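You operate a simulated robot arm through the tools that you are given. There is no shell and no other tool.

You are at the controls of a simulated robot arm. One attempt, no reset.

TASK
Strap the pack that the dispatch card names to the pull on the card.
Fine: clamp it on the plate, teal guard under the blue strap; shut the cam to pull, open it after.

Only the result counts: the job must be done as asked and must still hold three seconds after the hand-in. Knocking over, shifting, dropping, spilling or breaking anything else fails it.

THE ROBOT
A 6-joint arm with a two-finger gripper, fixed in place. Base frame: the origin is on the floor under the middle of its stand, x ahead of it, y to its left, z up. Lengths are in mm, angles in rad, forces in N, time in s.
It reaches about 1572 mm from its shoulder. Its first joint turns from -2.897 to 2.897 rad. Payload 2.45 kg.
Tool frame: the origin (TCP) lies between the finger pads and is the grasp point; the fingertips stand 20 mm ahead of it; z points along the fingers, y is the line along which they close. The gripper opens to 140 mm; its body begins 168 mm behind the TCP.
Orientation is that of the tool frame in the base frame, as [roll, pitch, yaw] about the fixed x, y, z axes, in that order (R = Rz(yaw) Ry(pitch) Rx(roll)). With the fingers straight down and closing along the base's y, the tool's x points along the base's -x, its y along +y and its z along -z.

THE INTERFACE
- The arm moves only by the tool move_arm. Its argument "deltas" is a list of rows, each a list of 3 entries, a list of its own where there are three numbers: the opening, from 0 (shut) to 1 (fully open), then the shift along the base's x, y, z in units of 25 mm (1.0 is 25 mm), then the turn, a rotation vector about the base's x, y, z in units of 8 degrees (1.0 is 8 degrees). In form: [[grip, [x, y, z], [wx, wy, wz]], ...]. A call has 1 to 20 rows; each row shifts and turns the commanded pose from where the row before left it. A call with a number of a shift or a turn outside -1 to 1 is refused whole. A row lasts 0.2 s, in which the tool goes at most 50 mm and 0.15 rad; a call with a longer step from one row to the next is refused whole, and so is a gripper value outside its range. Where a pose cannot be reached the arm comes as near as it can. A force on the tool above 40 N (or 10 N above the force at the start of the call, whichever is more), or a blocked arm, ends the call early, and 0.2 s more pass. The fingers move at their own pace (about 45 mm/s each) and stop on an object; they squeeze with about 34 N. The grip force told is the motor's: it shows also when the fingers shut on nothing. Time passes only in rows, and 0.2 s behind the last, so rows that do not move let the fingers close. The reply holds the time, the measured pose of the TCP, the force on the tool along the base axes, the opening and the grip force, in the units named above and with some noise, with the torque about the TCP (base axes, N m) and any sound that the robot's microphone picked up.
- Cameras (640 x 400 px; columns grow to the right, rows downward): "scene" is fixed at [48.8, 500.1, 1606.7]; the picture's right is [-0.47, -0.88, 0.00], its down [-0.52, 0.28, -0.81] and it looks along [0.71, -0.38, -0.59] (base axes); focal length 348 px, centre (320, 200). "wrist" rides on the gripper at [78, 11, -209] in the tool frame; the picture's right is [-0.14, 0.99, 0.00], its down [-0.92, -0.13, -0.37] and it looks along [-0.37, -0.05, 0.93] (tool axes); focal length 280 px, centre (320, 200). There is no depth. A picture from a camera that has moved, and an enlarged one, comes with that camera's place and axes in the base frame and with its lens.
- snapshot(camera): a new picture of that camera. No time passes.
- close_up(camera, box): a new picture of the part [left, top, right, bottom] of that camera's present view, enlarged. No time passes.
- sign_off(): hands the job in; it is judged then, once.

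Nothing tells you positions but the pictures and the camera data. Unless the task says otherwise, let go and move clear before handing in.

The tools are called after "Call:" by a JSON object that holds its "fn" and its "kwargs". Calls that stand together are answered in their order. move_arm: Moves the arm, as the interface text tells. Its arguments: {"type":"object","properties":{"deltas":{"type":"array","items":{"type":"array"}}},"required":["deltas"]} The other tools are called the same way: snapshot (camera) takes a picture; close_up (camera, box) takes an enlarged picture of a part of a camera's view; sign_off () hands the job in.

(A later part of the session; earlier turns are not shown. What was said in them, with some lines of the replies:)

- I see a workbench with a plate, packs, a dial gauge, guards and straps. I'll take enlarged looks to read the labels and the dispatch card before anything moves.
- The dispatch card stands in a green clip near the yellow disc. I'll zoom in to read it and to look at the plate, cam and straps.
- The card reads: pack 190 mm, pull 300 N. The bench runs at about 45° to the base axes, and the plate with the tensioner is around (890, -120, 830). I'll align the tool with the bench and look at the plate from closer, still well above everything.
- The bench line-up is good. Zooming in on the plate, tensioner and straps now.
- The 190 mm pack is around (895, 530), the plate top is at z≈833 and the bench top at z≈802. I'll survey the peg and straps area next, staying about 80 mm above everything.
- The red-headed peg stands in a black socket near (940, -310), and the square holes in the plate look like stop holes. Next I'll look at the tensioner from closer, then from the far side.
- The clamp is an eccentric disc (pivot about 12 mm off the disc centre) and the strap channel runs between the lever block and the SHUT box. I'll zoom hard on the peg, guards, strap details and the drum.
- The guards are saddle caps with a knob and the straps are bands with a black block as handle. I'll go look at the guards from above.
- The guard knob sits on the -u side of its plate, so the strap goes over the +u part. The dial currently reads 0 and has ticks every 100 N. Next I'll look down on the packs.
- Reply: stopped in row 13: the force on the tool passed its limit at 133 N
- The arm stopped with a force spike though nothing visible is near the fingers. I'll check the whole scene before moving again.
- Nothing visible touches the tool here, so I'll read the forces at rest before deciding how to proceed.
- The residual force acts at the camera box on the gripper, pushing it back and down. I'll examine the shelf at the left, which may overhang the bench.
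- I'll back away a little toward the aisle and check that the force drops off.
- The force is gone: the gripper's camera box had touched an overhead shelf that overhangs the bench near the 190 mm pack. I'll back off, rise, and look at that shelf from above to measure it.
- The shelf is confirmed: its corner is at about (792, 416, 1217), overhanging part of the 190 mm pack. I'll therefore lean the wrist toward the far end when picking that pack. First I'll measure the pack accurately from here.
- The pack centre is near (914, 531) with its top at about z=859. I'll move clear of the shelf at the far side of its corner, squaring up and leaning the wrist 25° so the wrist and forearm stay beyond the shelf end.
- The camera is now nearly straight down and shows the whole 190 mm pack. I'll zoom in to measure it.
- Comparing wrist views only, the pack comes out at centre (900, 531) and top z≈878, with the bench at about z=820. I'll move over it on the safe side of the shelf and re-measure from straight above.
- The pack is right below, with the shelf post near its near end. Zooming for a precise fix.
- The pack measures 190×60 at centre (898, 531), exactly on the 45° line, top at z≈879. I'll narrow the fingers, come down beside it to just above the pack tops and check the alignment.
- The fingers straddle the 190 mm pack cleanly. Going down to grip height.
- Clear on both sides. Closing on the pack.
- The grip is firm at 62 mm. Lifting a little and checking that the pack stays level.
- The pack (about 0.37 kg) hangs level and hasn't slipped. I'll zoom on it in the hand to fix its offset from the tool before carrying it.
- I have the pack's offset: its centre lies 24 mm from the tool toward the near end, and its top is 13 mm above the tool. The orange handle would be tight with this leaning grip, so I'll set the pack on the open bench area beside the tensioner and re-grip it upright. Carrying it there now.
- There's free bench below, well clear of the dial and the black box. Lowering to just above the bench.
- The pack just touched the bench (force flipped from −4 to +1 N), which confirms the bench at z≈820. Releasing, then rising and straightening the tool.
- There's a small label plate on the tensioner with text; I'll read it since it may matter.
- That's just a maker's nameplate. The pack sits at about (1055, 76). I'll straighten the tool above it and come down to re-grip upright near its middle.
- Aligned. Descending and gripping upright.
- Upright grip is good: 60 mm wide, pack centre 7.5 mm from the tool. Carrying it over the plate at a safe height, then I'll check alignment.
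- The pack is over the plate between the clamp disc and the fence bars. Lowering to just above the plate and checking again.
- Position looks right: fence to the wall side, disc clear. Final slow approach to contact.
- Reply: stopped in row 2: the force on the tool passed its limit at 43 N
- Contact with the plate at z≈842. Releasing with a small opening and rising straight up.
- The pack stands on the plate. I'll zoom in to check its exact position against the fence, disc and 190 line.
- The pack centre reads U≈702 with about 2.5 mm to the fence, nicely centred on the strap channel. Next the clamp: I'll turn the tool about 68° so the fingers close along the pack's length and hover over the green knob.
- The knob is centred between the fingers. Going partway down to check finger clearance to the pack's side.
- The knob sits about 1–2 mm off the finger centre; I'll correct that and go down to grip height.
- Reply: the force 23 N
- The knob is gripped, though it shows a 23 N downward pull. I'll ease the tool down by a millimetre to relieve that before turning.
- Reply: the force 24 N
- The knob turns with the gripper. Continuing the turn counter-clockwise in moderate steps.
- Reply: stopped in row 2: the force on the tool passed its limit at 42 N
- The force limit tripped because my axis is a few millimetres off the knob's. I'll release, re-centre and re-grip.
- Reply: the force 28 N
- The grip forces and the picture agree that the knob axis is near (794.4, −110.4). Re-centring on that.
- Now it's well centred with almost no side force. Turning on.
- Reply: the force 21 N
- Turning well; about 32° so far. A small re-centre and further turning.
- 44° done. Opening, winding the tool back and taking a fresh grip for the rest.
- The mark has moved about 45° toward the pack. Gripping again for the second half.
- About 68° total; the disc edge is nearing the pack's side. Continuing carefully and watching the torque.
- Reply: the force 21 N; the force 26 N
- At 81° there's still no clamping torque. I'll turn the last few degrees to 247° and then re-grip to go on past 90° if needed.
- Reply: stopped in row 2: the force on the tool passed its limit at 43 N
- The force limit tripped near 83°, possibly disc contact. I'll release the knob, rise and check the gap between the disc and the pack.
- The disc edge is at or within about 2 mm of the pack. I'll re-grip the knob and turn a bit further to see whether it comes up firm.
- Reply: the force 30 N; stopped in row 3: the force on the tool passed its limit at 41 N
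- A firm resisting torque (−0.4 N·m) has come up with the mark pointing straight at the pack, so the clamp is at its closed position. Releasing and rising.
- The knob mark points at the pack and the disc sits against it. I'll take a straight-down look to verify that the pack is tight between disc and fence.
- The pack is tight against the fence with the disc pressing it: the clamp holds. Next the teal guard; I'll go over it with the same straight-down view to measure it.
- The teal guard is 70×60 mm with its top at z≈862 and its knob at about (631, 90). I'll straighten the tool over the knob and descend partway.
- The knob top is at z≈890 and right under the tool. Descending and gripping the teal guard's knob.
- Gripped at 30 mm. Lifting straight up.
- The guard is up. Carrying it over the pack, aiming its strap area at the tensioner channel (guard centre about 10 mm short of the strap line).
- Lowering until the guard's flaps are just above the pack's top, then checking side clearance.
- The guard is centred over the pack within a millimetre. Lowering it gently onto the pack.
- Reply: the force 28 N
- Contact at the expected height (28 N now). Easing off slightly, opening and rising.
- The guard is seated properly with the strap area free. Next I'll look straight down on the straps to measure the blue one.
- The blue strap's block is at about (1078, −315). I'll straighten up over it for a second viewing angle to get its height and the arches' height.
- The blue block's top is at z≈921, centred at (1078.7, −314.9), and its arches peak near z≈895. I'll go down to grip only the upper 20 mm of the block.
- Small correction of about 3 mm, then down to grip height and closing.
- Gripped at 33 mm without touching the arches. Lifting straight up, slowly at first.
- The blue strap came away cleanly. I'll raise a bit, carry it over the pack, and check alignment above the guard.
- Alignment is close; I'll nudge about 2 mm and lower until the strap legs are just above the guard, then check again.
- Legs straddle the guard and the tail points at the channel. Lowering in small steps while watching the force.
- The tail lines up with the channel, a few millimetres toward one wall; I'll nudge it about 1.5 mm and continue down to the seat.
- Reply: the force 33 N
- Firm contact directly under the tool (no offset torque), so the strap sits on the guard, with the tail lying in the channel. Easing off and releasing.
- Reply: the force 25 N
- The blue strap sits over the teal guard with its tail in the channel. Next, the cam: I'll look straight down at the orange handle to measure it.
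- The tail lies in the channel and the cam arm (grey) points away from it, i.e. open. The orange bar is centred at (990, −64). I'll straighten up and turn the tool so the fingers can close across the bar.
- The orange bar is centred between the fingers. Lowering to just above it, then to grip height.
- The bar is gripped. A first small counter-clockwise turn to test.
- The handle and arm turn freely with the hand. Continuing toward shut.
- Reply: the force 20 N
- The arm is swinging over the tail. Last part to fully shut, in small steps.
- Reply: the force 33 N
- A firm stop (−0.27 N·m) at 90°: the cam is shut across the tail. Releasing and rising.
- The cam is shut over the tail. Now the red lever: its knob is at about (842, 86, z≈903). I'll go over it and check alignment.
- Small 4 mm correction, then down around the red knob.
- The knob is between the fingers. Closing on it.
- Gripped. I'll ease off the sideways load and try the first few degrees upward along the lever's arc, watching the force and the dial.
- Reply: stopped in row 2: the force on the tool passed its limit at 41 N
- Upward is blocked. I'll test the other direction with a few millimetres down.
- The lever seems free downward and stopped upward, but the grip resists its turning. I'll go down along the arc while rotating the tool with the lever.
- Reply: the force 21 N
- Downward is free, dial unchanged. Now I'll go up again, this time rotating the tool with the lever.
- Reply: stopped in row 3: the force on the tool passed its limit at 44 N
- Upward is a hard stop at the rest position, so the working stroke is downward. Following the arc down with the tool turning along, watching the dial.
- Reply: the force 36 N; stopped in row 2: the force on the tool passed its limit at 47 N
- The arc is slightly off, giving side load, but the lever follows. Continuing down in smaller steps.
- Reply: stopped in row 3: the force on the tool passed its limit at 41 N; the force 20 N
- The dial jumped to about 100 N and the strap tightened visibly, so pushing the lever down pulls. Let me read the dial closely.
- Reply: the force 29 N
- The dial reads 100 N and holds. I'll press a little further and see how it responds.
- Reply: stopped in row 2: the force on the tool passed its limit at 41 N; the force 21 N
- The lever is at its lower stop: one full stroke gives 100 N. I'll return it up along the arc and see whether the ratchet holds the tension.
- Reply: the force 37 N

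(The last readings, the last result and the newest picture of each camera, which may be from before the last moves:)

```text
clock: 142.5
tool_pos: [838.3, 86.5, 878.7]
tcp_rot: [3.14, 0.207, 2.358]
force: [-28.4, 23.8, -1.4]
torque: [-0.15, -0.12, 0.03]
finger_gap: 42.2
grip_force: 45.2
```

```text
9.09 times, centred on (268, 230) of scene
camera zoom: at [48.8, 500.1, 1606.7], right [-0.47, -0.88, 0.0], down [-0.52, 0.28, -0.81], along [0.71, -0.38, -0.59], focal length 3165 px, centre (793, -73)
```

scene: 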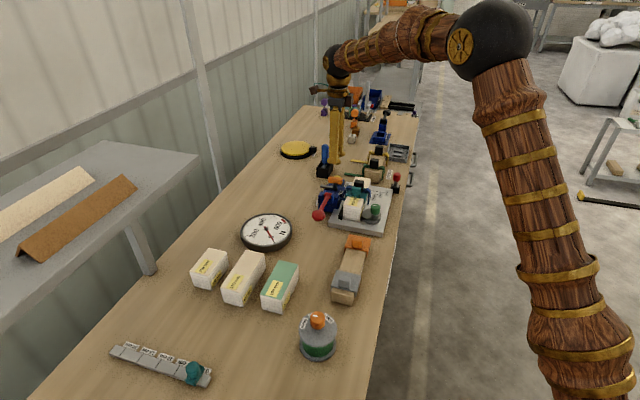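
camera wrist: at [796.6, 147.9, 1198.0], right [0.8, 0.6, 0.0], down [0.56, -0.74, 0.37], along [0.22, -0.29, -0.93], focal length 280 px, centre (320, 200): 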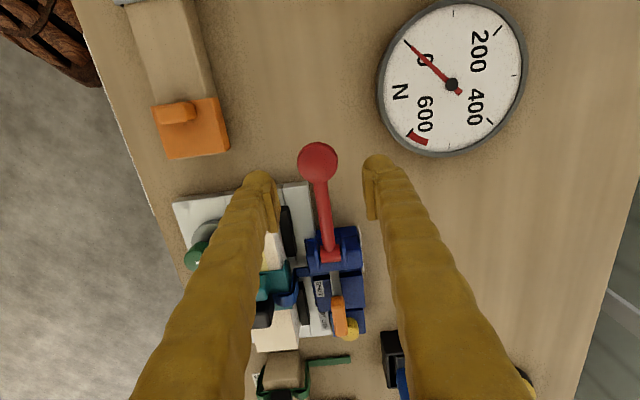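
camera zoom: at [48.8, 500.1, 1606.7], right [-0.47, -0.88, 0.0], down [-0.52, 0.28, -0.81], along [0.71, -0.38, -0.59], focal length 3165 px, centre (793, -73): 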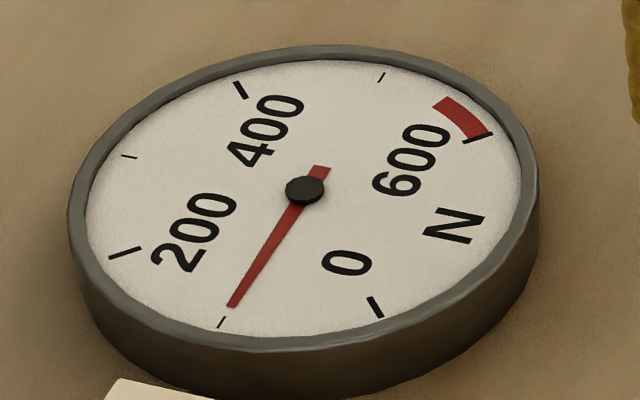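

The ratchet holds 100 N on the return. I'll relieve the side load and continue up to the rest position.

Call:
{"fn": "move_arm", "kwargs": {"deltas": [[0, [-0.05, 0.05, 0.08], [0.08, 0.08, 0]], [0, [-0.01, 0.01, 0.16], [0.177, 0.177, 0]], [0, [0, 0, 0.16], [0.177, 0.177, 0]], [0, [0, 0, 0], [0, 0, 0]]]}}

Call:
{"fn": "move_arm", "kwargs": {"deltas": [[0, [0, 0, 0.16], [0.177, 0.177, 0]], [0, [0, 0, 0.16], [0.15, 0.15, 0]], [0, [0, 0, 0], [0, 0, 0]]]}}

Call:
{"fn": "close_up", "kwargs": {"camera": "scene", "box": [235, 160, 365, 255]}}

```text
clock: 143.5
tool_pos: [839.0, 87.4, 888.5]
tcp_rot: [3.141, 0.121, 2.358]
force: [-36.6, 26.5, -2.6]
torque: [0.09, 0.06, -0.08]
finger_gap: 42.2
grip_force: 44.5
```

```text
clock: 144.3
tool_pos: [840.6, 86.7, 898.0]
tcp_rot: [3.141, 0.058, 2.355]
force: [-30.4, 18.0, -4.7]
torque: [0.35, 0.41, -0.09]
finger_gap: 42.0
grip_force: 45.3
```

```text
4.21 times, centred on (300, 208) of scene
camera zoom: at [48.8, 500.1, 1606.7], right [-0.47, -0.88, 0.0], down [-0.52, 0.28, -0.81], along [0.71, -0.38, -0.59], focal length 1466 px, centre (404, 168)
```

zoom: 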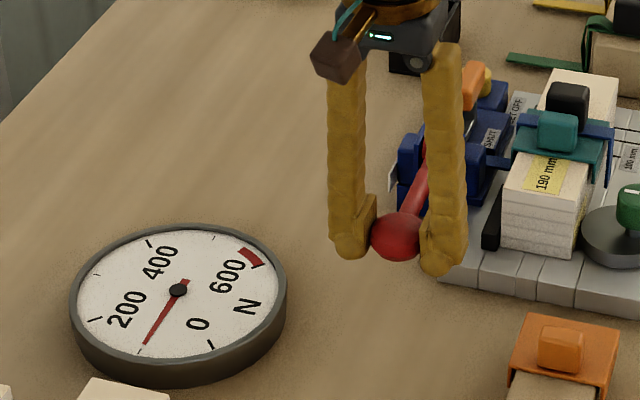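

Dial holds 100 N with the lever back at rest. I'll re-grip the knob afresh to shed the built-up side force before the second stroke.

Call:
{"fn": "move_arm", "kwargs": {"deltas": [[0.4, [0, 0, 0], [0, 0, 0]], [0.4, [0, 0, 0], [0, 0, 0]], [0.4, [-0.03, 0.03, 0.02], [0.29, 0.29, 0]], [0.4, [0, 0, 0], [0, 0, 0]]]}}

Call:
{"fn": "close_up", "kwargs": {"camera": "wrist", "box": [240, 100, 400, 260]}}

Call:
{"fn": "close_up", "kwargs": {"camera": "scene", "box": [238, 160, 368, 255]}}

```text
clock: 145.3
tool_pos: [838.5, 87.5, 897.6]
tcp_rot: [3.141, 0.0, 2.358]
force: [-0.3, 0.3, 0.2]
torque: [0.04, -0.02, -0.01]
finger_gap: 56.1
grip_force: 0.0
```

```text
2.50 times, centred on (320, 180) of wrist
camera zoom: at [791.8, 150.9, 1106.6], right [0.8, 0.6, 0.0], down [0.56, -0.74, 0.37], along [0.22, -0.29, -0.93], focal length 701 px, centre (320, 250)
```

zoom: 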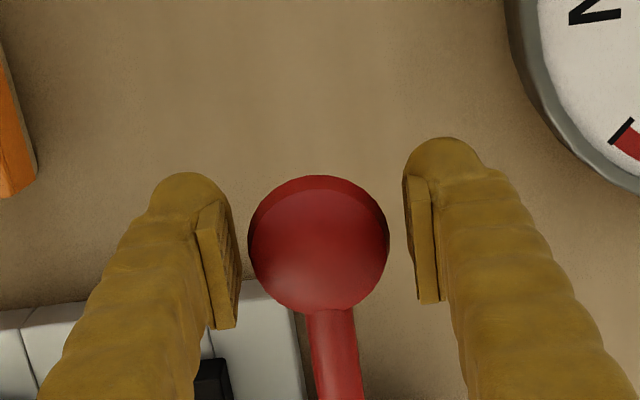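

```text
4.21 times, centred on (303, 208) of scene
camera zoom: at [48.8, 500.1, 1606.7], right [-0.47, -0.88, 0.0], down [-0.52, 0.28, -0.81], along [0.71, -0.38, -0.59], focal length 1466 px, centre (392, 168)
```

zoom: 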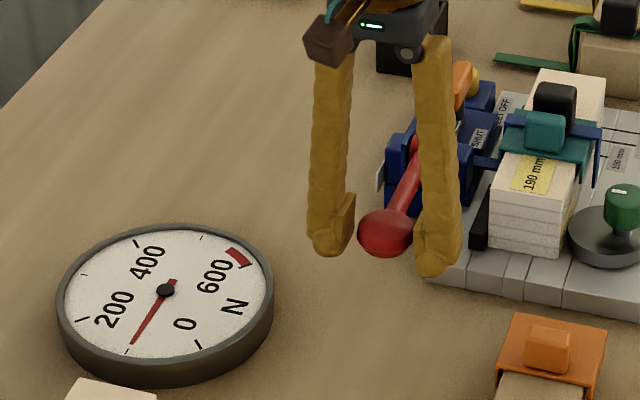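

The lever stayed at its rest position. Re-gripping, centred on the knob.

Call:
{"fn": "move_arm", "kwargs": {"deltas": [[0.4, [0.02, -0.07, 0], [0, 0, 0]], [0.25, [0, 0, 0], [0, 0, 0]], [0.1, [0, 0, 0], [0, 0, 0]], [0, [0, 0, 0], [0, 0, 0]], [0, [0, 0, 0], [0, 0, 0]]]}}

```text
clock: 146.5
tool_pos: [840.5, 86.1, 897.7]
tcp_rot: [3.141, 0.0, 2.358]
force: [9.3, 8.6, -1.4]
torque: [0.0, 0.0, 0.01]
finger_gap: 42.2
grip_force: 45.0
```

Second stroke: down along the refined arc.

Call:
{"fn": "move_arm", "kwargs": {"deltas": [[0, [0.015, 0.012, -0.244], [-0.265, -0.265, 0]], [0, [0.014, -0.014, -0.244], [-0.265, -0.265, 0]], [0, [0.023, -0.023, -0.24], [-0.265, -0.265, 0]], [0, [0, 0, 0], [0, 0, 0]]]}}

Call:
{"fn": "move_arm", "kwargs": {"deltas": [[0, [0.031, -0.031, -0.24], [-0.265, -0.265, 0]], [0, [0.02, -0.02, -0.12], [-0.133, -0.133, 0]], [0, [0, 0, 0], [0, 0, 0]]]}}

Call:
{"fn": "close_up", "kwargs": {"camera": "scene", "box": [235, 160, 365, 255]}}

```text
clock: 147.5
tool_pos: [839.1, 85.9, 879.5]
tcp_rot: [3.139, 0.16, 2.356]
force: [1.4, 8.0, 11.8]
torque: [-0.71, -0.71, 0.02]
finger_gap: 42.2
grip_force: 45.3
```

```text
clock: 148.3
tool_pos: [842.1, 84.3, 869.2]
tcp_rot: [-3.142, 0.238, 2.356]
force: [9.5, -1.7, 5.5]
torque: [0.12, 0.17, 0.03]
finger_gap: 42.4
grip_force: 45.6
```

```text
4.21 times, centred on (300, 208) of scene
camera zoom: at [48.8, 500.1, 1606.7], right [-0.47, -0.88, 0.0], down [-0.52, 0.28, -0.81], along [0.71, -0.38, -0.59], focal length 1466 px, centre (404, 168)
```

zoom: 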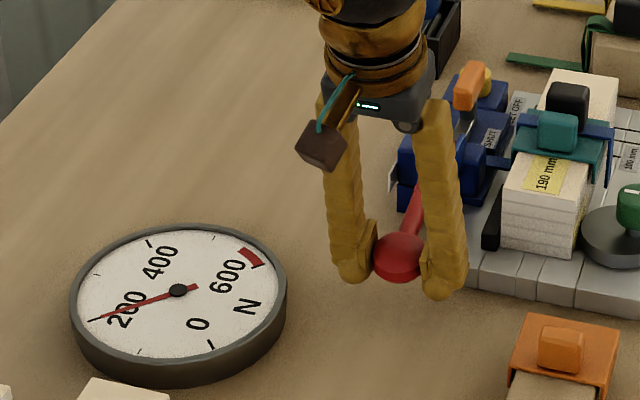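

The dial now reads 200 N with little effort. Confirming the reading, then returning the lever up.

Call:
{"fn": "close_up", "kwargs": {"camera": "scene", "box": [238, 208, 298, 252]}}

Call:
{"fn": "move_arm", "kwargs": {"deltas": [[0, [-0.015, 0.015, 0.12], [0.133, 0.133, 0]], [0, [-0.025, 0.025, 0.24], [0.265, 0.265, 0]], [0, [-0.023, 0.023, 0.24], [0.265, 0.265, 0]], [0, [0, 0, 0], [0, 0, 0]]]}}

Call:
{"fn": "close_up", "kwargs": {"camera": "scene", "box": [238, 208, 298, 252]}}

```text
9.09 times, centred on (268, 230) of scene
camera zoom: at [48.8, 500.1, 1606.7], right [-0.47, -0.88, 0.0], down [-0.52, 0.28, -0.81], along [0.71, -0.38, -0.59], focal length 3165 px, centre (793, -73)
```

zoom: 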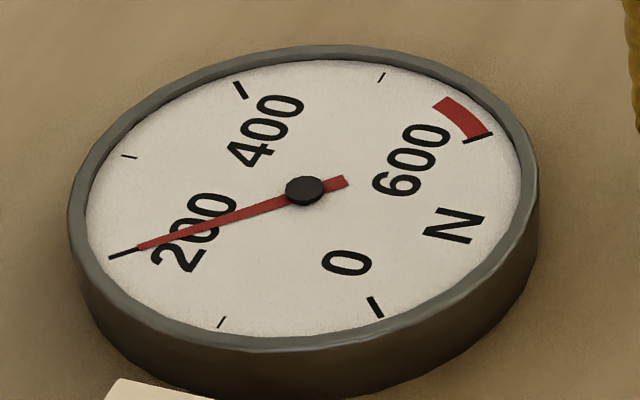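

```text
clock: 149.3
tool_pos: [840.2, 85.9, 885.0]
tcp_rot: [3.14, 0.105, 2.358]
force: [6.3, 2.4, 0.2]
torque: [0.19, 0.11, -0.02]
finger_gap: 42.6
grip_force: 45.3
```

```text
9.09 times, centred on (268, 230) of scene
camera zoom: at [48.8, 500.1, 1606.7], right [-0.47, -0.88, 0.0], down [-0.52, 0.28, -0.81], along [0.71, -0.38, -0.59], focal length 3165 px, centre (793, -73)
```

zoom: 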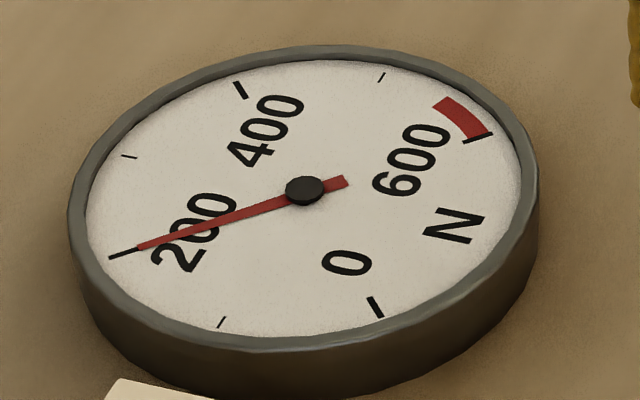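

Exactly 200 N and holding. Up to the rest position to re-arm.

Call:
{"fn": "move_arm", "kwargs": {"deltas": [[0, [-0.014, 0.014, 0.244], [0.265, 0.265, 0]], [0, [-0.005, 0.005, 0.244], [0.265, 0.265, 0]], [0, [0, 0, 0], [0, 0, 0]]]}}

Call:
{"fn": "close_up", "kwargs": {"camera": "scene", "box": [235, 160, 365, 255]}}

```text
clock: 150.1
tool_pos: [839.6, 86.1, 897.5]
tcp_rot: [-3.141, -0.001, 2.359]
force: [9.7, 11.7, -2.3]
torque: [0.25, 0.22, 0.04]
finger_gap: 42.4
grip_force: 44.8
```

```text
4.21 times, centred on (300, 208) of scene
camera zoom: at [48.8, 500.1, 1606.7], right [-0.47, -0.88, 0.0], down [-0.52, 0.28, -0.81], along [0.71, -0.38, -0.59], focal length 1466 px, centre (404, 168)
```

zoom: 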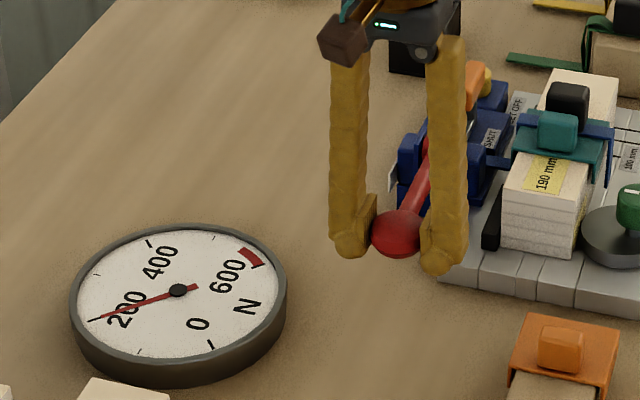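

Third stroke, same path.

Call:
{"fn": "move_arm", "kwargs": {"deltas": [[0, [0.005, -0.005, -0.244], [-0.265, -0.265, 0]], [0, [0.014, -0.014, -0.244], [-0.265, -0.265, 0]], [0, [0.023, -0.023, -0.24], [-0.265, -0.265, 0]], [0, [0, 0, 0], [0, 0, 0]]]}}

Call:
{"fn": "move_arm", "kwargs": {"deltas": [[0, [0.031, -0.031, -0.24], [-0.265, -0.265, 0]], [0, [0.02, -0.02, -0.12], [-0.133, -0.133, 0]], [0, [0, 0, 0], [0, 0, 0]]]}}

Call:
{"fn": "close_up", "kwargs": {"camera": "scene", "box": [235, 160, 365, 255]}}

```text
clock: 151.1
tool_pos: [841.7, 86.7, 879.9]
tcp_rot: [-3.141, 0.16, 2.359]
force: [-1.3, 17.7, 4.0]
torque: [-0.27, -0.27, -0.01]
finger_gap: 42.2
grip_force: 45.0
```

```text
clock: 151.9
tool_pos: [842.9, 84.7, 869.7]
tcp_rot: [3.141, 0.237, 2.36]
force: [-4.7, 9.4, 3.7]
torque: [-0.23, -0.21, 0.04]
finger_gap: 42.4
grip_force: 45.2
```

```text
4.21 times, centred on (300, 208) of scene
camera zoom: at [48.8, 500.1, 1606.7], right [-0.47, -0.88, 0.0], down [-0.52, 0.28, -0.81], along [0.71, -0.38, -0.59], focal length 1466 px, centre (404, 168)
```

zoom: 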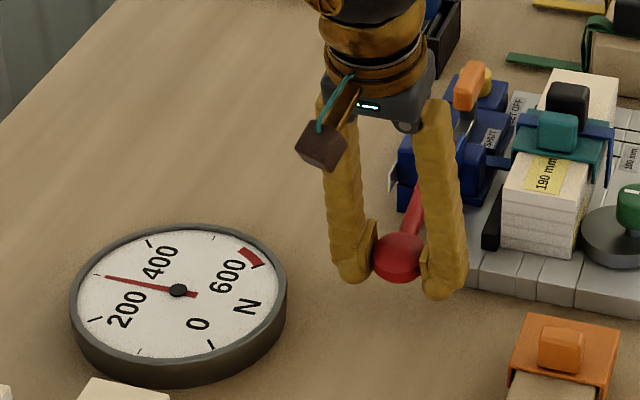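

Call:
{"fn": "close_up", "kwargs": {"camera": "scene", "box": [238, 208, 298, 252]}}

Call:
{"fn": "close_up", "kwargs": {"camera": "scene", "box": [315, 150, 395, 230]}}

```text
9.09 times, centred on (268, 230) of scene
camera zoom: at [48.8, 500.1, 1606.7], right [-0.47, -0.88, 0.0], down [-0.52, 0.28, -0.81], along [0.71, -0.38, -0.59], focal length 3165 px, centre (793, -73)
```

zoom: 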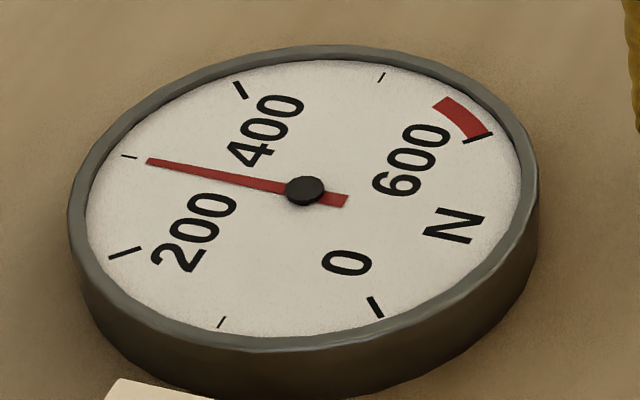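

```text
5.00 times, centred on (355, 190) of scene
camera zoom: at [48.8, 500.1, 1606.7], right [-0.47, -0.88, 0.0], down [-0.52, 0.28, -0.81], along [0.71, -0.38, -0.59], focal length 1740 px, centre (145, 250)
```

zoom: 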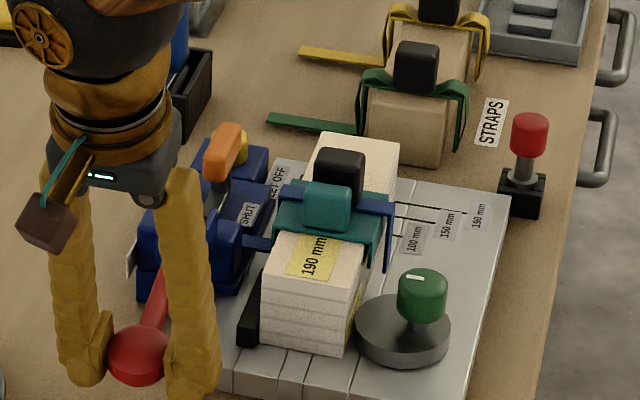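

The dial reads exactly 300 N and the strap is flat and tight over the teal guard. Returning the lever to its rest position without any further stroke.

Call:
{"fn": "move_arm", "kwargs": {"deltas": [[0, [-0.02, 0.02, 0.12], [0.133, 0.133, 0]], [0, [-0.03, 0.025, 0.24], [0.265, 0.265, 0]], [0, [-0.023, 0.02, 0.24], [0.265, 0.265, 0]], [0, [-0.014, 0.014, 0.244], [0.265, 0.265, 0]], [0, [-0.005, 0.005, 0.244], [0.265, 0.265, 0]], [0, [0, 0, 0], [0, 0, 0]]]}}

Call:
{"fn": "close_up", "kwargs": {"camera": "scene", "box": [235, 160, 365, 255]}}

```text
clock: 153.3
tool_pos: [839.6, 87.2, 897.0]
tcp_rot: [3.141, 0.001, 2.358]
force: [-14.9, 23.0, -4.8]
torque: [0.39, 0.46, 0.08]
finger_gap: 42.2
grip_force: 45.5
```

```text
4.21 times, centred on (300, 208) of scene
camera zoom: at [48.8, 500.1, 1606.7], right [-0.47, -0.88, 0.0], down [-0.52, 0.28, -0.81], along [0.71, -0.38, -0.59], focal length 1466 px, centre (404, 168)
```

zoom: 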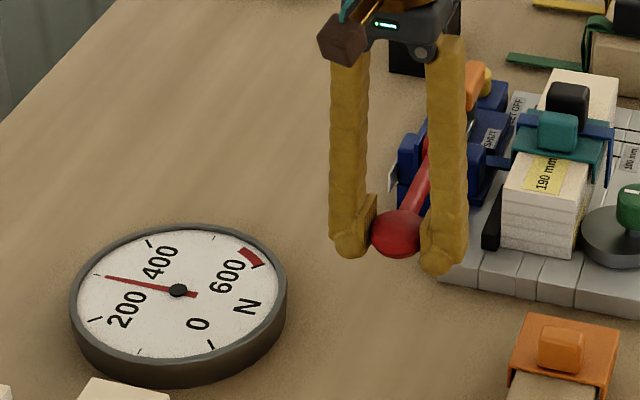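

The lever is home and the dial still reads 300 N. Letting go of the knob and rising.

Call:
{"fn": "move_arm", "kwargs": {"deltas": [[0.45, [0, 0, 0], [0, 0, 0]], [0.5, [0, 0, 0], [0, 0, 0]], [0.5, [0, 0, 0], [0, 0, 0]], [0.5, [0, 0, 0.6], [0, 0, 0]], [0.5, [0, 0, 0.9], [0, 0, 0]], [0.5, [0, 0, 0.9], [0, 0, 0]], [0.5, [0, 0, 0.9], [0, 0, 0]], [0.5, [0, 0, 0.8], [0, 0, 0]], [0.5, [0, 0, 0], [0, 0, 0]]]}}

Call:
{"fn": "snapshot", "kwargs": {"camera": "wrist"}}

Call:
{"fn": "close_up", "kwargs": {"camera": "scene", "box": [235, 160, 395, 255]}}

```text
clock: 155.3
tool_pos: [840.6, 86.8, 1000.1]
tcp_rot: [3.141, 0.002, 2.357]
force: [0.5, 0.1, 0.1]
torque: [0.0, 0.04, 0.01]
finger_gap: 69.9
grip_force: 0.1
```

```text
taken
camera wrist: at [793.0, 149.1, 1209.2], right [0.8, 0.6, 0.0], down [0.56, -0.74, 0.37], along [0.22, -0.29, -0.93], focal length 280 px, centre (320, 200)
```

wrist: 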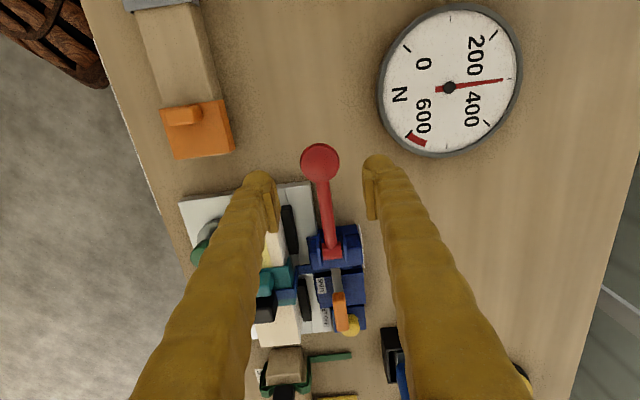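

```text
4.00 times, centred on (315, 208) of scene
camera zoom: at [48.8, 500.1, 1606.7], right [-0.47, -0.88, 0.0], down [-0.52, 0.28, -0.81], along [0.71, -0.38, -0.59], focal length 1392 px, centre (340, 170)
```

zoom: 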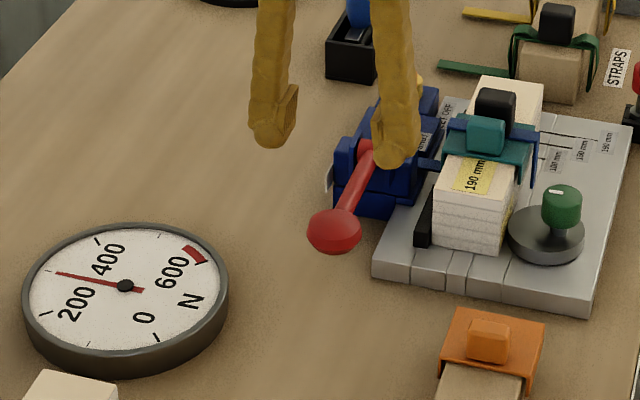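

Now opening the cam. The orange bar lies along the bench line now, so the current tool orientation fits; moving over it.

Call:
{"fn": "move_arm", "kwargs": {"deltas": [[0.4, [0.856, -0.861, 0], [0, 0, 0]], [0.26, [0.856, -0.861, 0], [0, 0, 0]], [0.26, [0.856, -0.861, 0], [0, 0, 0]], [0.26, [0.856, -0.861, 0], [0, 0, 0]], [0.26, [0.856, -0.861, 0], [0, 0, 0]], [0.26, [0.856, -0.861, 0], [0, 0, 0]], [0.26, [0.856, -0.861, 0], [0, 0, 0]], [0.26, [0, 0, -0.9], [0, 0, 0]], [0.26, [0, 0, -0.9], [0, 0, 0]], [0.26, [0, 0, 0], [0, 0, 0]]]}}

Call:
{"fn": "close_up", "kwargs": {"camera": "wrist", "box": [220, 60, 420, 260]}}

Call:
{"fn": "close_up", "kwargs": {"camera": "scene", "box": [235, 150, 395, 255]}}

```text
clock: 157.5
tool_pos: [990.4, -64.1, 955.5]
tcp_rot: [3.137, 0.001, 2.358]
force: [-0.4, 0.3, 0.2]
torque: [-0.02, 0.01, -0.01]
finger_gap: 36.4
grip_force: 0.1
```

```text
2.00 times, centred on (320, 160) of wrist
camera zoom: at [943.1, -1.3, 1164.5], right [0.8, 0.6, 0.0], down [0.56, -0.74, 0.37], along [0.22, -0.29, -0.93], focal length 561 px, centre (320, 280)
```

zoom: 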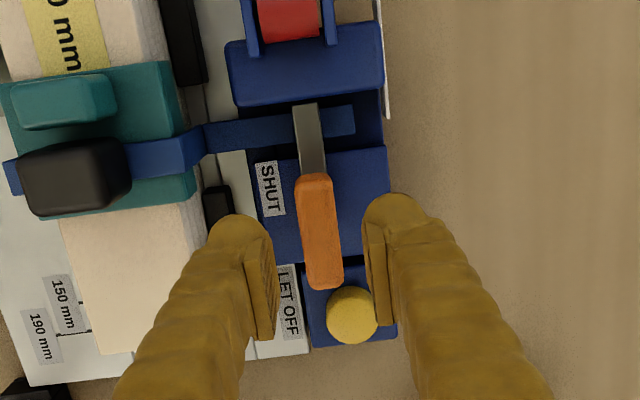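

```text
3.81 times, centred on (315, 202) of scene
camera zoom: at [48.8, 500.1, 1606.7], right [-0.47, -0.88, 0.0], down [-0.52, 0.28, -0.81], along [0.71, -0.38, -0.59], focal length 1326 px, centre (339, 190)
```

zoom: 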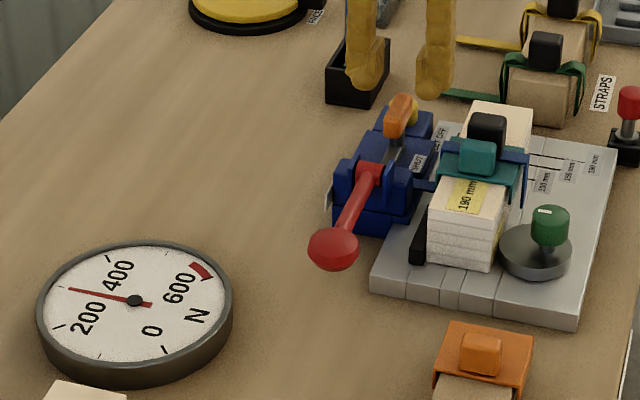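

Aligned. Descending and gripping the bar.

Call:
{"fn": "move_arm", "kwargs": {"deltas": [[0.26, [0, 0, -0.8], [0, 0, 0]], [0.26, [0, 0, -0.8], [0, 0, 0]], [0.26, [0, 0, -0.36], [0, 0, 0]], [0.26, [0, 0, 0], [0, 0, 0]], [0.12, [0, 0, 0], [0, 0, 0]], [0, [0, 0, 0], [0, 0, 0]], [0, [0, 0, 0], [0, 0, 0]]]}}

Call:
{"fn": "move_arm", "kwargs": {"deltas": [[0, [0, 0, 0], [0, 0, -0.4]], [0, [0, 0, 0], [0, 0, -0.4]], [0, [0, 0, 0], [0, 0, 0]]]}}

Call:
{"fn": "close_up", "kwargs": {"camera": "wrist", "box": [220, 60, 420, 260]}}

Call:
{"fn": "close_up", "kwargs": {"camera": "scene", "box": [235, 150, 395, 255]}}

```text
clock: 159.1
tool_pos: [989.1, -63.4, 906.7]
tcp_rot: [3.14, 0.002, 2.357]
force: [6.8, 4.3, -2.4]
torque: [0.02, -0.12, -0.03]
finger_gap: 16.9
grip_force: 38.5
```

```text
clock: 159.9
tool_pos: [990.2, -65.0, 906.4]
tcp_rot: [3.14, 0.003, 2.244]
force: [12.4, 10.1, 3.6]
torque: [0.08, -0.13, -0.02]
finger_gap: 17.1
grip_force: 42.5
```

```text
2.00 times, centred on (320, 160) of wrist
camera zoom: at [950.3, 3.5, 1115.4], right [0.86, 0.51, 0.0], down [0.47, -0.8, 0.37], along [0.19, -0.32, -0.93], focal length 561 px, centre (320, 280)
```

zoom: 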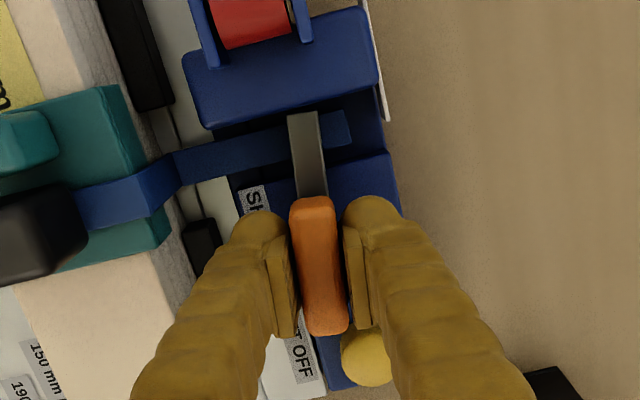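

```text
3.81 times, centred on (315, 202) of scene
camera zoom: at [48.8, 500.1, 1606.7], right [-0.47, -0.88, 0.0], down [-0.52, 0.28, -0.81], along [0.71, -0.38, -0.59], focal length 1326 px, centre (339, 190)
```

zoom: 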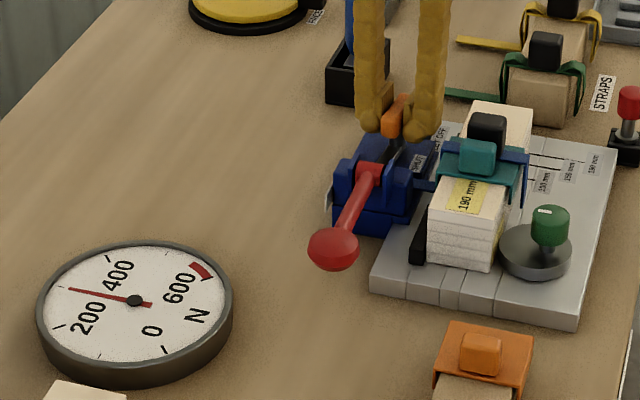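

The cam turns back easily and the dial stays at 300 N. Continuing clockwise to fully open.

Call:
{"fn": "move_arm", "kwargs": {"deltas": [[0, [0.02, 0.02, 0], [0, 0, -0.7]], [0, [0, 0, 0], [0, 0, -0.7]], [0, [0, 0, 0], [0, 0, -0.7]], [0, [0, 0, 0], [0, 0, -0.7]], [0, [0, 0, 0], [0, 0, -0.7]], [0, [0, 0, 0], [0, 0, 0]]]}}

Call:
{"fn": "move_arm", "kwargs": {"deltas": [[0, [0, 0, 0], [0, 0, -0.7]], [0, [0, 0, 0], [0, 0, -0.7]], [0, [0, 0, 0], [0, 0, -0.7]], [0, [0, 0, 0], [0, 0, -0.7]], [0, [0, 0, 0], [0, 0, 0]]]}}

Call:
{"fn": "close_up", "kwargs": {"camera": "scene", "box": [235, 150, 395, 255]}}

```text
clock: 161.3
tool_pos: [989.4, -63.5, 906.5]
tcp_rot: [3.141, 0.002, 1.757]
force: [-15.8, -3.1, 20.6]
torque: [-0.06, 0.18, 0.0]
finger_gap: 16.8
grip_force: 42.5
```

```text
clock: 162.4
tool_pos: [989.7, -65.3, 905.8]
tcp_rot: [-3.14, 0.002, 1.365]
force: [-8.8, 3.6, 6.2]
torque: [0.09, 0.09, -0.02]
finger_gap: 17.1
grip_force: 42.2
stopped in row 5: the force on the tool passed its limit at 41 N (the readings are from after the stop); the commanded pose is now the measured one
```

```text
3.81 times, centred on (315, 202) of scene
camera zoom: at [48.8, 500.1, 1606.7], right [-0.47, -0.88, 0.0], down [-0.52, 0.28, -0.81], along [0.71, -0.38, -0.59], focal length 1326 px, centre (339, 190)
```

zoom: 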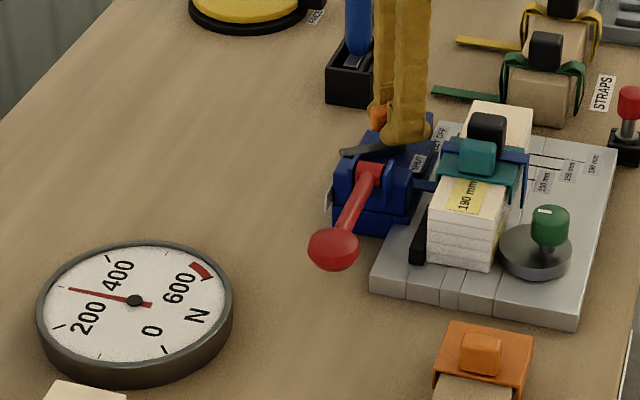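

Call:
{"fn": "move_arm", "kwargs": {"deltas": [[0, [0, 0.02, 0], [0, 0, -0.6]], [0, [0, 0, 0], [0, 0, -0.6]], [0, [0, 0, 0], [0, 0, -0.6]], [0, [0, 0, 0], [0, 0, -0.6]], [0, [0, 0, 0], [0, 0, 0]]]}}

Call:
{"fn": "close_up", "kwargs": {"camera": "wrist", "box": [220, 60, 420, 260]}}

```text
clock: 163.6
tool_pos: [989.5, -63.3, 906.8]
tcp_rot: [-3.14, 0.002, 1.032]
force: [-22.3, -4.3, 12.9]
torque: [-0.1, 0.31, 0.01]
finger_gap: 16.8
grip_force: 42.5
```

```text
2.00 times, centred on (320, 160) of wrist
camera zoom: at [1040.2, -2.8, 1115.2], right [0.78, -0.63, 0.0], down [-0.58, -0.72, 0.37], along [-0.23, -0.29, -0.93], focal length 561 px, centre (320, 280)
```

zoom: 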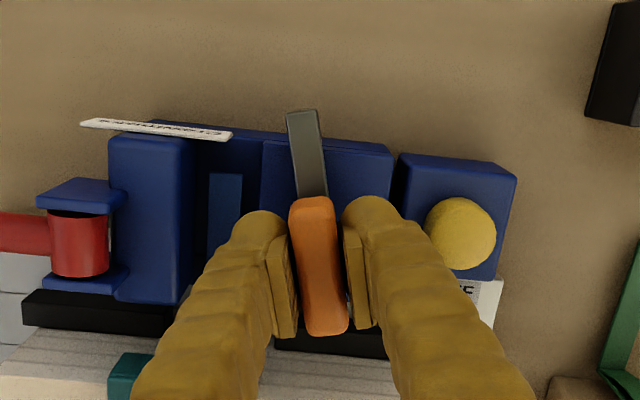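

Call:
{"fn": "move_arm", "kwargs": {"deltas": [[0, [-0.045, -0.01, 0.02], [0, 0, -0.5]], [0, [0, 0, 0], [0, 0, -0.5]], [0, [0, 0, 0], [0, 0, -0.5]], [0, [0, 0, 0], [0, 0, 0]]]}}

Call:
{"fn": "move_arm", "kwargs": {"deltas": [[0, [0, 0, 0], [0, 0, -0.3]], [0, [0, 0, 0], [0, 0, 0]]]}}

Call:
{"fn": "close_up", "kwargs": {"camera": "wrist", "box": [220, 60, 420, 260]}}

Call:
{"fn": "close_up", "kwargs": {"camera": "scene", "box": [235, 150, 395, 255]}}

```text
clock: 164.6
tool_pos: [989.7, -63.6, 907.2]
tcp_rot: [-3.141, 0.002, 0.82]
force: [12.0, -0.8, -5.9]
torque: [0.11, -0.22, -0.08]
finger_gap: 17.0
grip_force: 42.6
```

```text
clock: 165.2
tool_pos: [988.9, -63.9, 906.8]
tcp_rot: [-3.141, 0.003, 0.778]
force: [16.3, -0.3, -13.8]
torque: [0.05, -0.13, 0.24]
finger_gap: 16.9
grip_force: 42.5
```

```text
2.00 times, centred on (320, 160) of wrist
camera zoom: at [1053.7, -16.9, 1115.2], right [0.6, -0.8, 0.0], down [-0.74, -0.56, 0.37], along [-0.3, -0.22, -0.93], focal length 561 px, centre (320, 280)
```

zoom: 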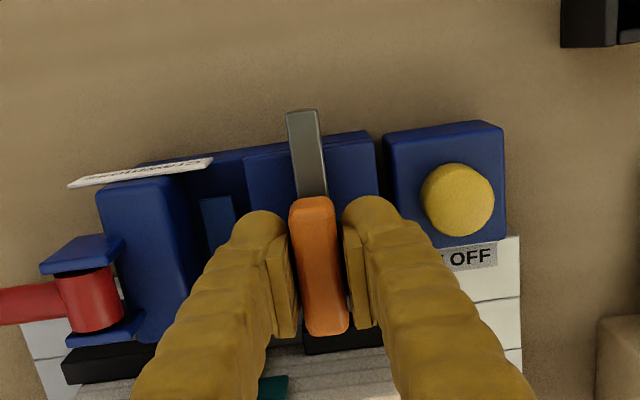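

```text
3.81 times, centred on (315, 202) of scene
camera zoom: at [48.8, 500.1, 1606.7], right [-0.47, -0.88, 0.0], down [-0.52, 0.28, -0.81], along [0.71, -0.38, -0.59], focal length 1326 px, centre (339, 190)
```

zoom: 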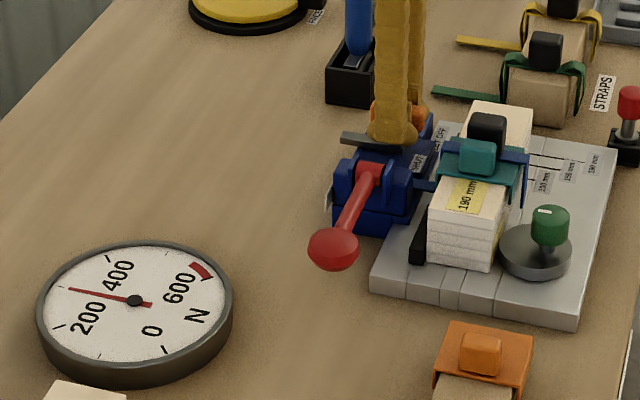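

The cam is back at its open stop and the dial holds 300 N. Releasing and rising clear.

Call:
{"fn": "move_arm", "kwargs": {"deltas": [[0.2, [0, 0, 0], [0, 0, 0]], [0.24, [0, 0, 0], [0, 0, 0]], [0.24, [0, 0, 0], [0, 0, 0]], [0.24, [0, 0, 0.6], [0, 0, 0]], [0.24, [0, 0, 0.9], [0, 0, 0]], [0.24, [0, 0, 0.9], [0, 0, 0]], [0.24, [0, 0, 0.9], [0, 0, 0]], [0.24, [0, 0, 0.9], [0, 0, 0]], [0.24, [0, 0, 0.9], [0, 0, 0]], [0.24, [0, 0, 0.9], [0, 0, 0]], [0.24, [0, 0, 0], [0, 0, 0]]]}}

Call:
{"fn": "snapshot", "kwargs": {"camera": "scene"}}

Call:
{"fn": "snapshot", "kwargs": {"camera": "wrist"}}

Call:
{"fn": "close_up", "kwargs": {"camera": "scene", "box": [238, 208, 298, 252]}}

Call:
{"fn": "close_up", "kwargs": {"camera": "scene", "box": [310, 150, 410, 240]}}

```text
clock: 167.6
tool_pos: [988.2, -63.1, 1057.8]
tcp_rot: [3.14, 0.001, 0.778]
force: [0.1, -0.2, -0.1]
torque: [0.04, 0.01, 0.03]
finger_gap: 33.4
grip_force: 0.0
```

```text
taken
```

scene: 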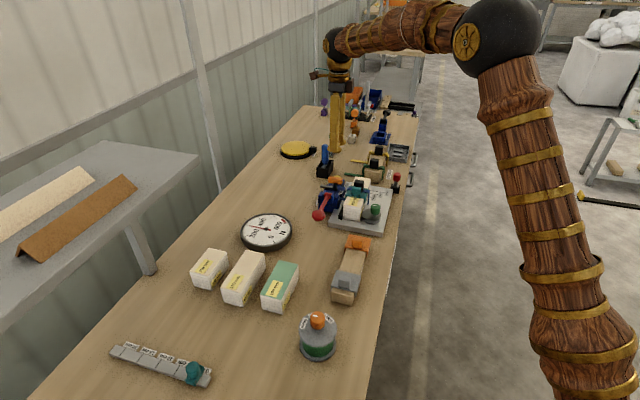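

```text
taken
camera wrist: at [1053.6, -17.3, 1266.0], right [0.6, -0.8, 0.0], down [-0.74, -0.56, 0.37], along [-0.3, -0.22, -0.93], focal length 280 px, centre (320, 200)
```

wrist: 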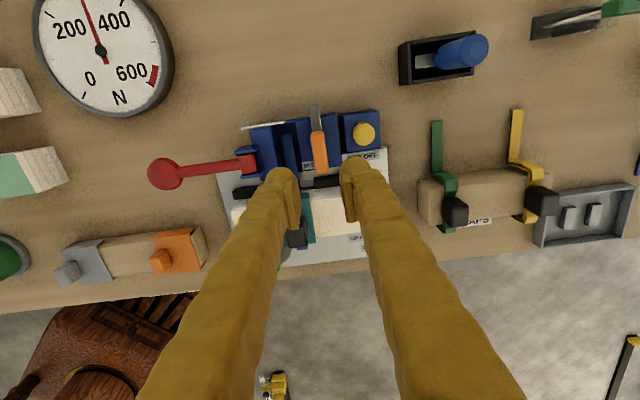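

```text
9.09 times, centred on (268, 230) of scene
camera zoom: at [48.8, 500.1, 1606.7], right [-0.47, -0.88, 0.0], down [-0.52, 0.28, -0.81], along [0.71, -0.38, -0.59], focal length 3165 px, centre (793, -73)
```

zoom: 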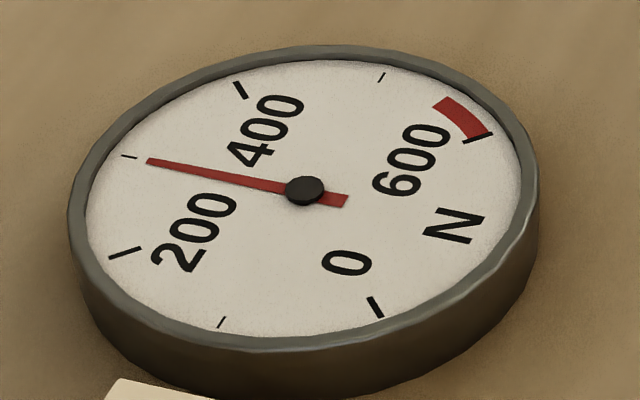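

```text
4.44 times, centred on (360, 195) of scene
camera zoom: at [48.8, 500.1, 1606.7], right [-0.47, -0.88, 0.0], down [-0.52, 0.28, -0.81], along [0.71, -0.38, -0.59], focal length 1547 px, centre (142, 222)
```

zoom: 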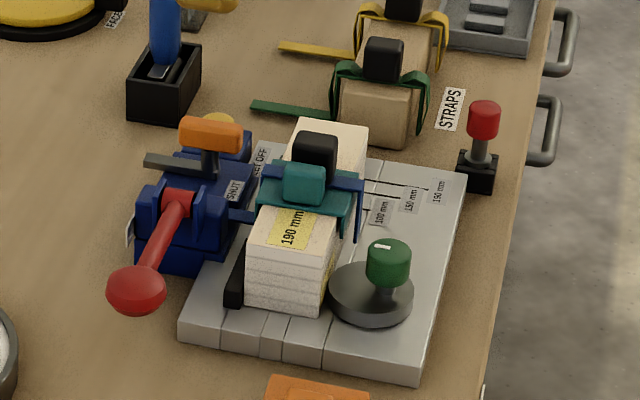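

Everything holds: 300 N on the dial, cam open, teal guard under the blue strap, clamp on. I'll move the arm clear and do a last full check of the scene.

Call:
{"fn": "move_arm", "kwargs": {"deltas": [[0.24, [0, 0, 0.9], [0, 0, 0]], [0.24, [-0.6, -0.3, 0.8], [0, 0, 0.5]], [0.24, [-0.8, -0.4, 0.7], [0, 0, 0.8]], [0.24, [-0.8, -0.4, 0.7], [0, 0, 0.8]], [0.24, [-0.8, -0.4, 0.7], [0, 0, 0.8]], [0.24, [-0.8, -0.4, 0.7], [0, 0, 0.8]], [0.24, [-0.8, -0.4, 0.7], [0, 0, 0.8]], [0.24, [-0.8, -0.4, 0.7], [0, 0, 0.8]], [0.24, [0, 0, 0], [0, 0, 0.8]], [0.24, [0, 0, 0], [0, 0, 0.8]], [0.24, [0, 0, 0], [0, 0, 0.8]], [0.24, [0, 0, 0], [0, 0, 0.8]], [0.24, [0, 0, 0], [0, 0, 0.8]], [0.24, [0, 0, 0], [0, 0, 0.8]], [0.24, [0, 0, 0], [0, 0, 0.8]], [0.24, [0, 0, 0], [0, 0, 0]]]}}

Call:
{"fn": "snapshot", "kwargs": {"camera": "scene"}}

Call:
{"fn": "snapshot", "kwargs": {"camera": "wrist"}}

Call:
{"fn": "close_up", "kwargs": {"camera": "scene", "box": [310, 80, 440, 240]}}

Call:
{"fn": "close_up", "kwargs": {"camera": "scene", "box": [0, 130, 310, 320]}}

```text
clock: 171.0
tool_pos: [853.3, -131.4, 1204.4]
tcp_rot: [-3.141, 0.003, 2.302]
force: [-0.3, -1.0, -0.2]
torque: [0.01, 0.02, 0.01]
finger_gap: 34.1
grip_force: 0.1
```

```text
taken
```

scene: 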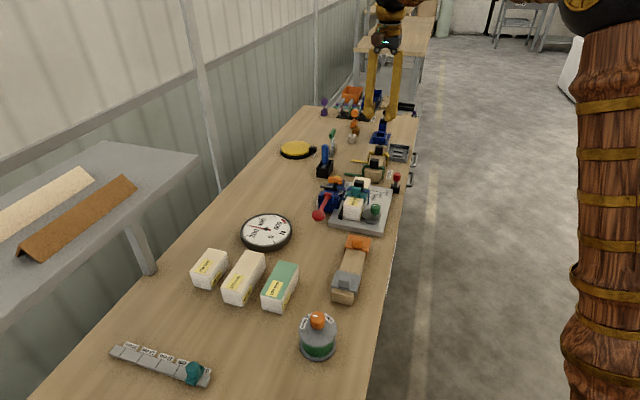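

```text
taken
camera wrist: at [810.5, -66.1, 1412.8], right [0.83, 0.56, 0.0], down [0.52, -0.77, 0.37], along [0.21, -0.31, -0.93], focal length 280 px, centre (320, 200)
```

wrist: 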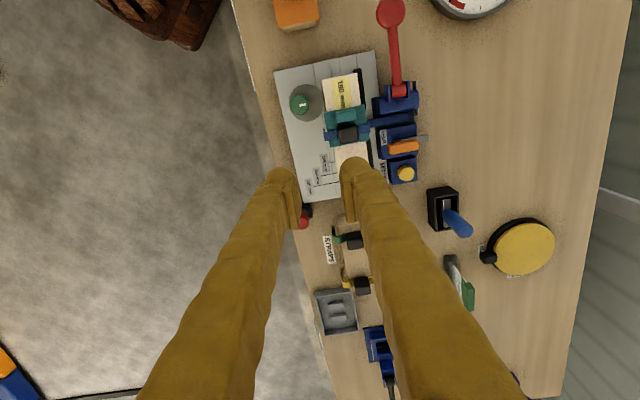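

```text
2.50 times, centred on (375, 160) of scene
camera zoom: at [48.8, 500.1, 1606.7], right [-0.47, -0.88, 0.0], down [-0.52, 0.28, -0.81], along [0.71, -0.38, -0.59], focal length 870 px, centre (182, 300)
```

zoom: 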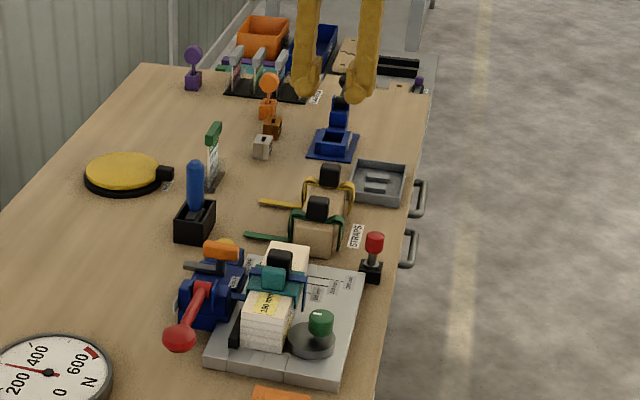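

```text
2.06 times, centred on (155, 225) of scene
camera zoom: at [48.8, 500.1, 1606.7], right [-0.47, -0.88, 0.0], down [-0.52, 0.28, -0.81], along [0.71, -0.38, -0.59], focal length 719 px, centre (661, 148)
```

zoom: 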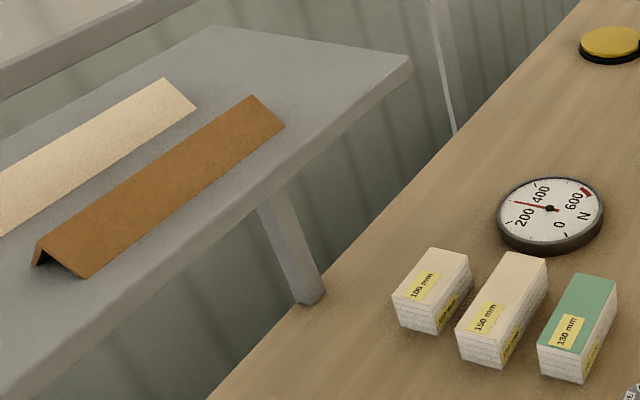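

Call:
{"fn": "close_up", "kwargs": {"camera": "wrist", "box": [270, 50, 430, 200]}}

Call:
{"fn": "close_up", "kwargs": {"camera": "wrist", "box": [310, 70, 380, 160]}}

```text
2.67 times, centred on (350, 125) of wrist
camera zoom: at [810.5, -66.1, 1412.8], right [0.83, 0.56, 0.0], down [0.52, -0.77, 0.37], along [0.21, -0.31, -0.93], focal length 748 px, centre (240, 400)
```

zoom: 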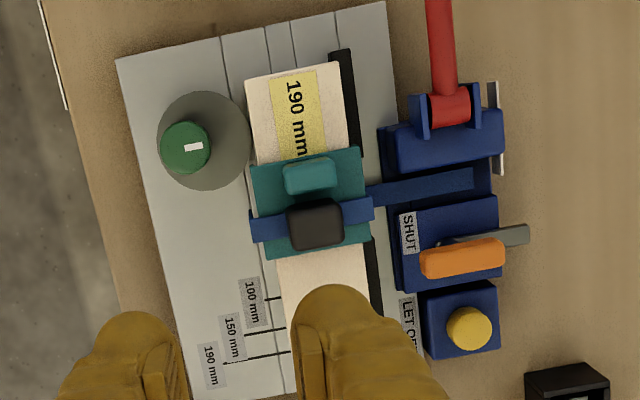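

```text
4.44 times, centred on (345, 115) of wrist
camera zoom: at [810.5, -66.1, 1412.8], right [0.83, 0.56, 0.0], down [0.52, -0.77, 0.37], along [0.21, -0.31, -0.93], focal length 1246 px, centre (209, 578)
```

zoom: 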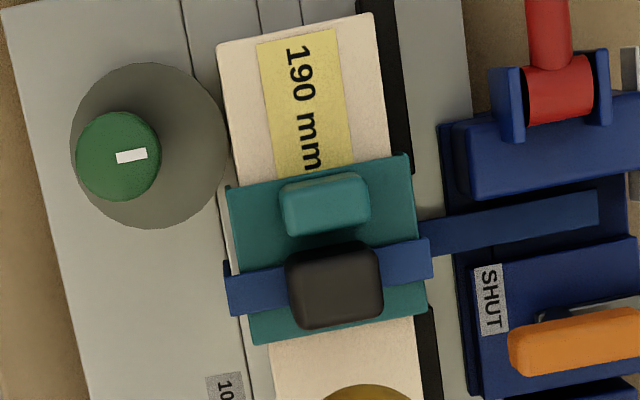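

The job is in its final state. The 190 mm pack is clamped on the plate, the teal guard lies under the tight blue strap, the dial reads 300 N, and the cam is open. The hand is clear and nothing else on the bench has moved, so I'm handing in.

Call:
{"fn": "sign_off", "kwargs": {}}

```text
The job is handed in.
```

I strapped the 190 mm pack from the dispatch card to 300 N and handed the job in. I don't have the verdict.

- **Pack:** It stands on the plate, held by the green clamp against the fence. I set its position by eye under the strap line and didn't use the red peg or the numbered holes.
- **Guard and strap:** The teal guard is on the pack, and the blue strap runs tight over it.
- **Pull:** With the cam shut, three lever strokes took the dial to 300 N, one hundred per stroke. It still read 300 N after I opened the cam and let go. The lever is back at its rest position.
- **Other objects:** The last pictures show everything else where it was.

**Shelf contact:** Early on, the wrist camera struck the overhead shelf by the packs, with a force reading of 133 N. I backed off, and the shelf and the pieces on it look unchanged in later pictures.
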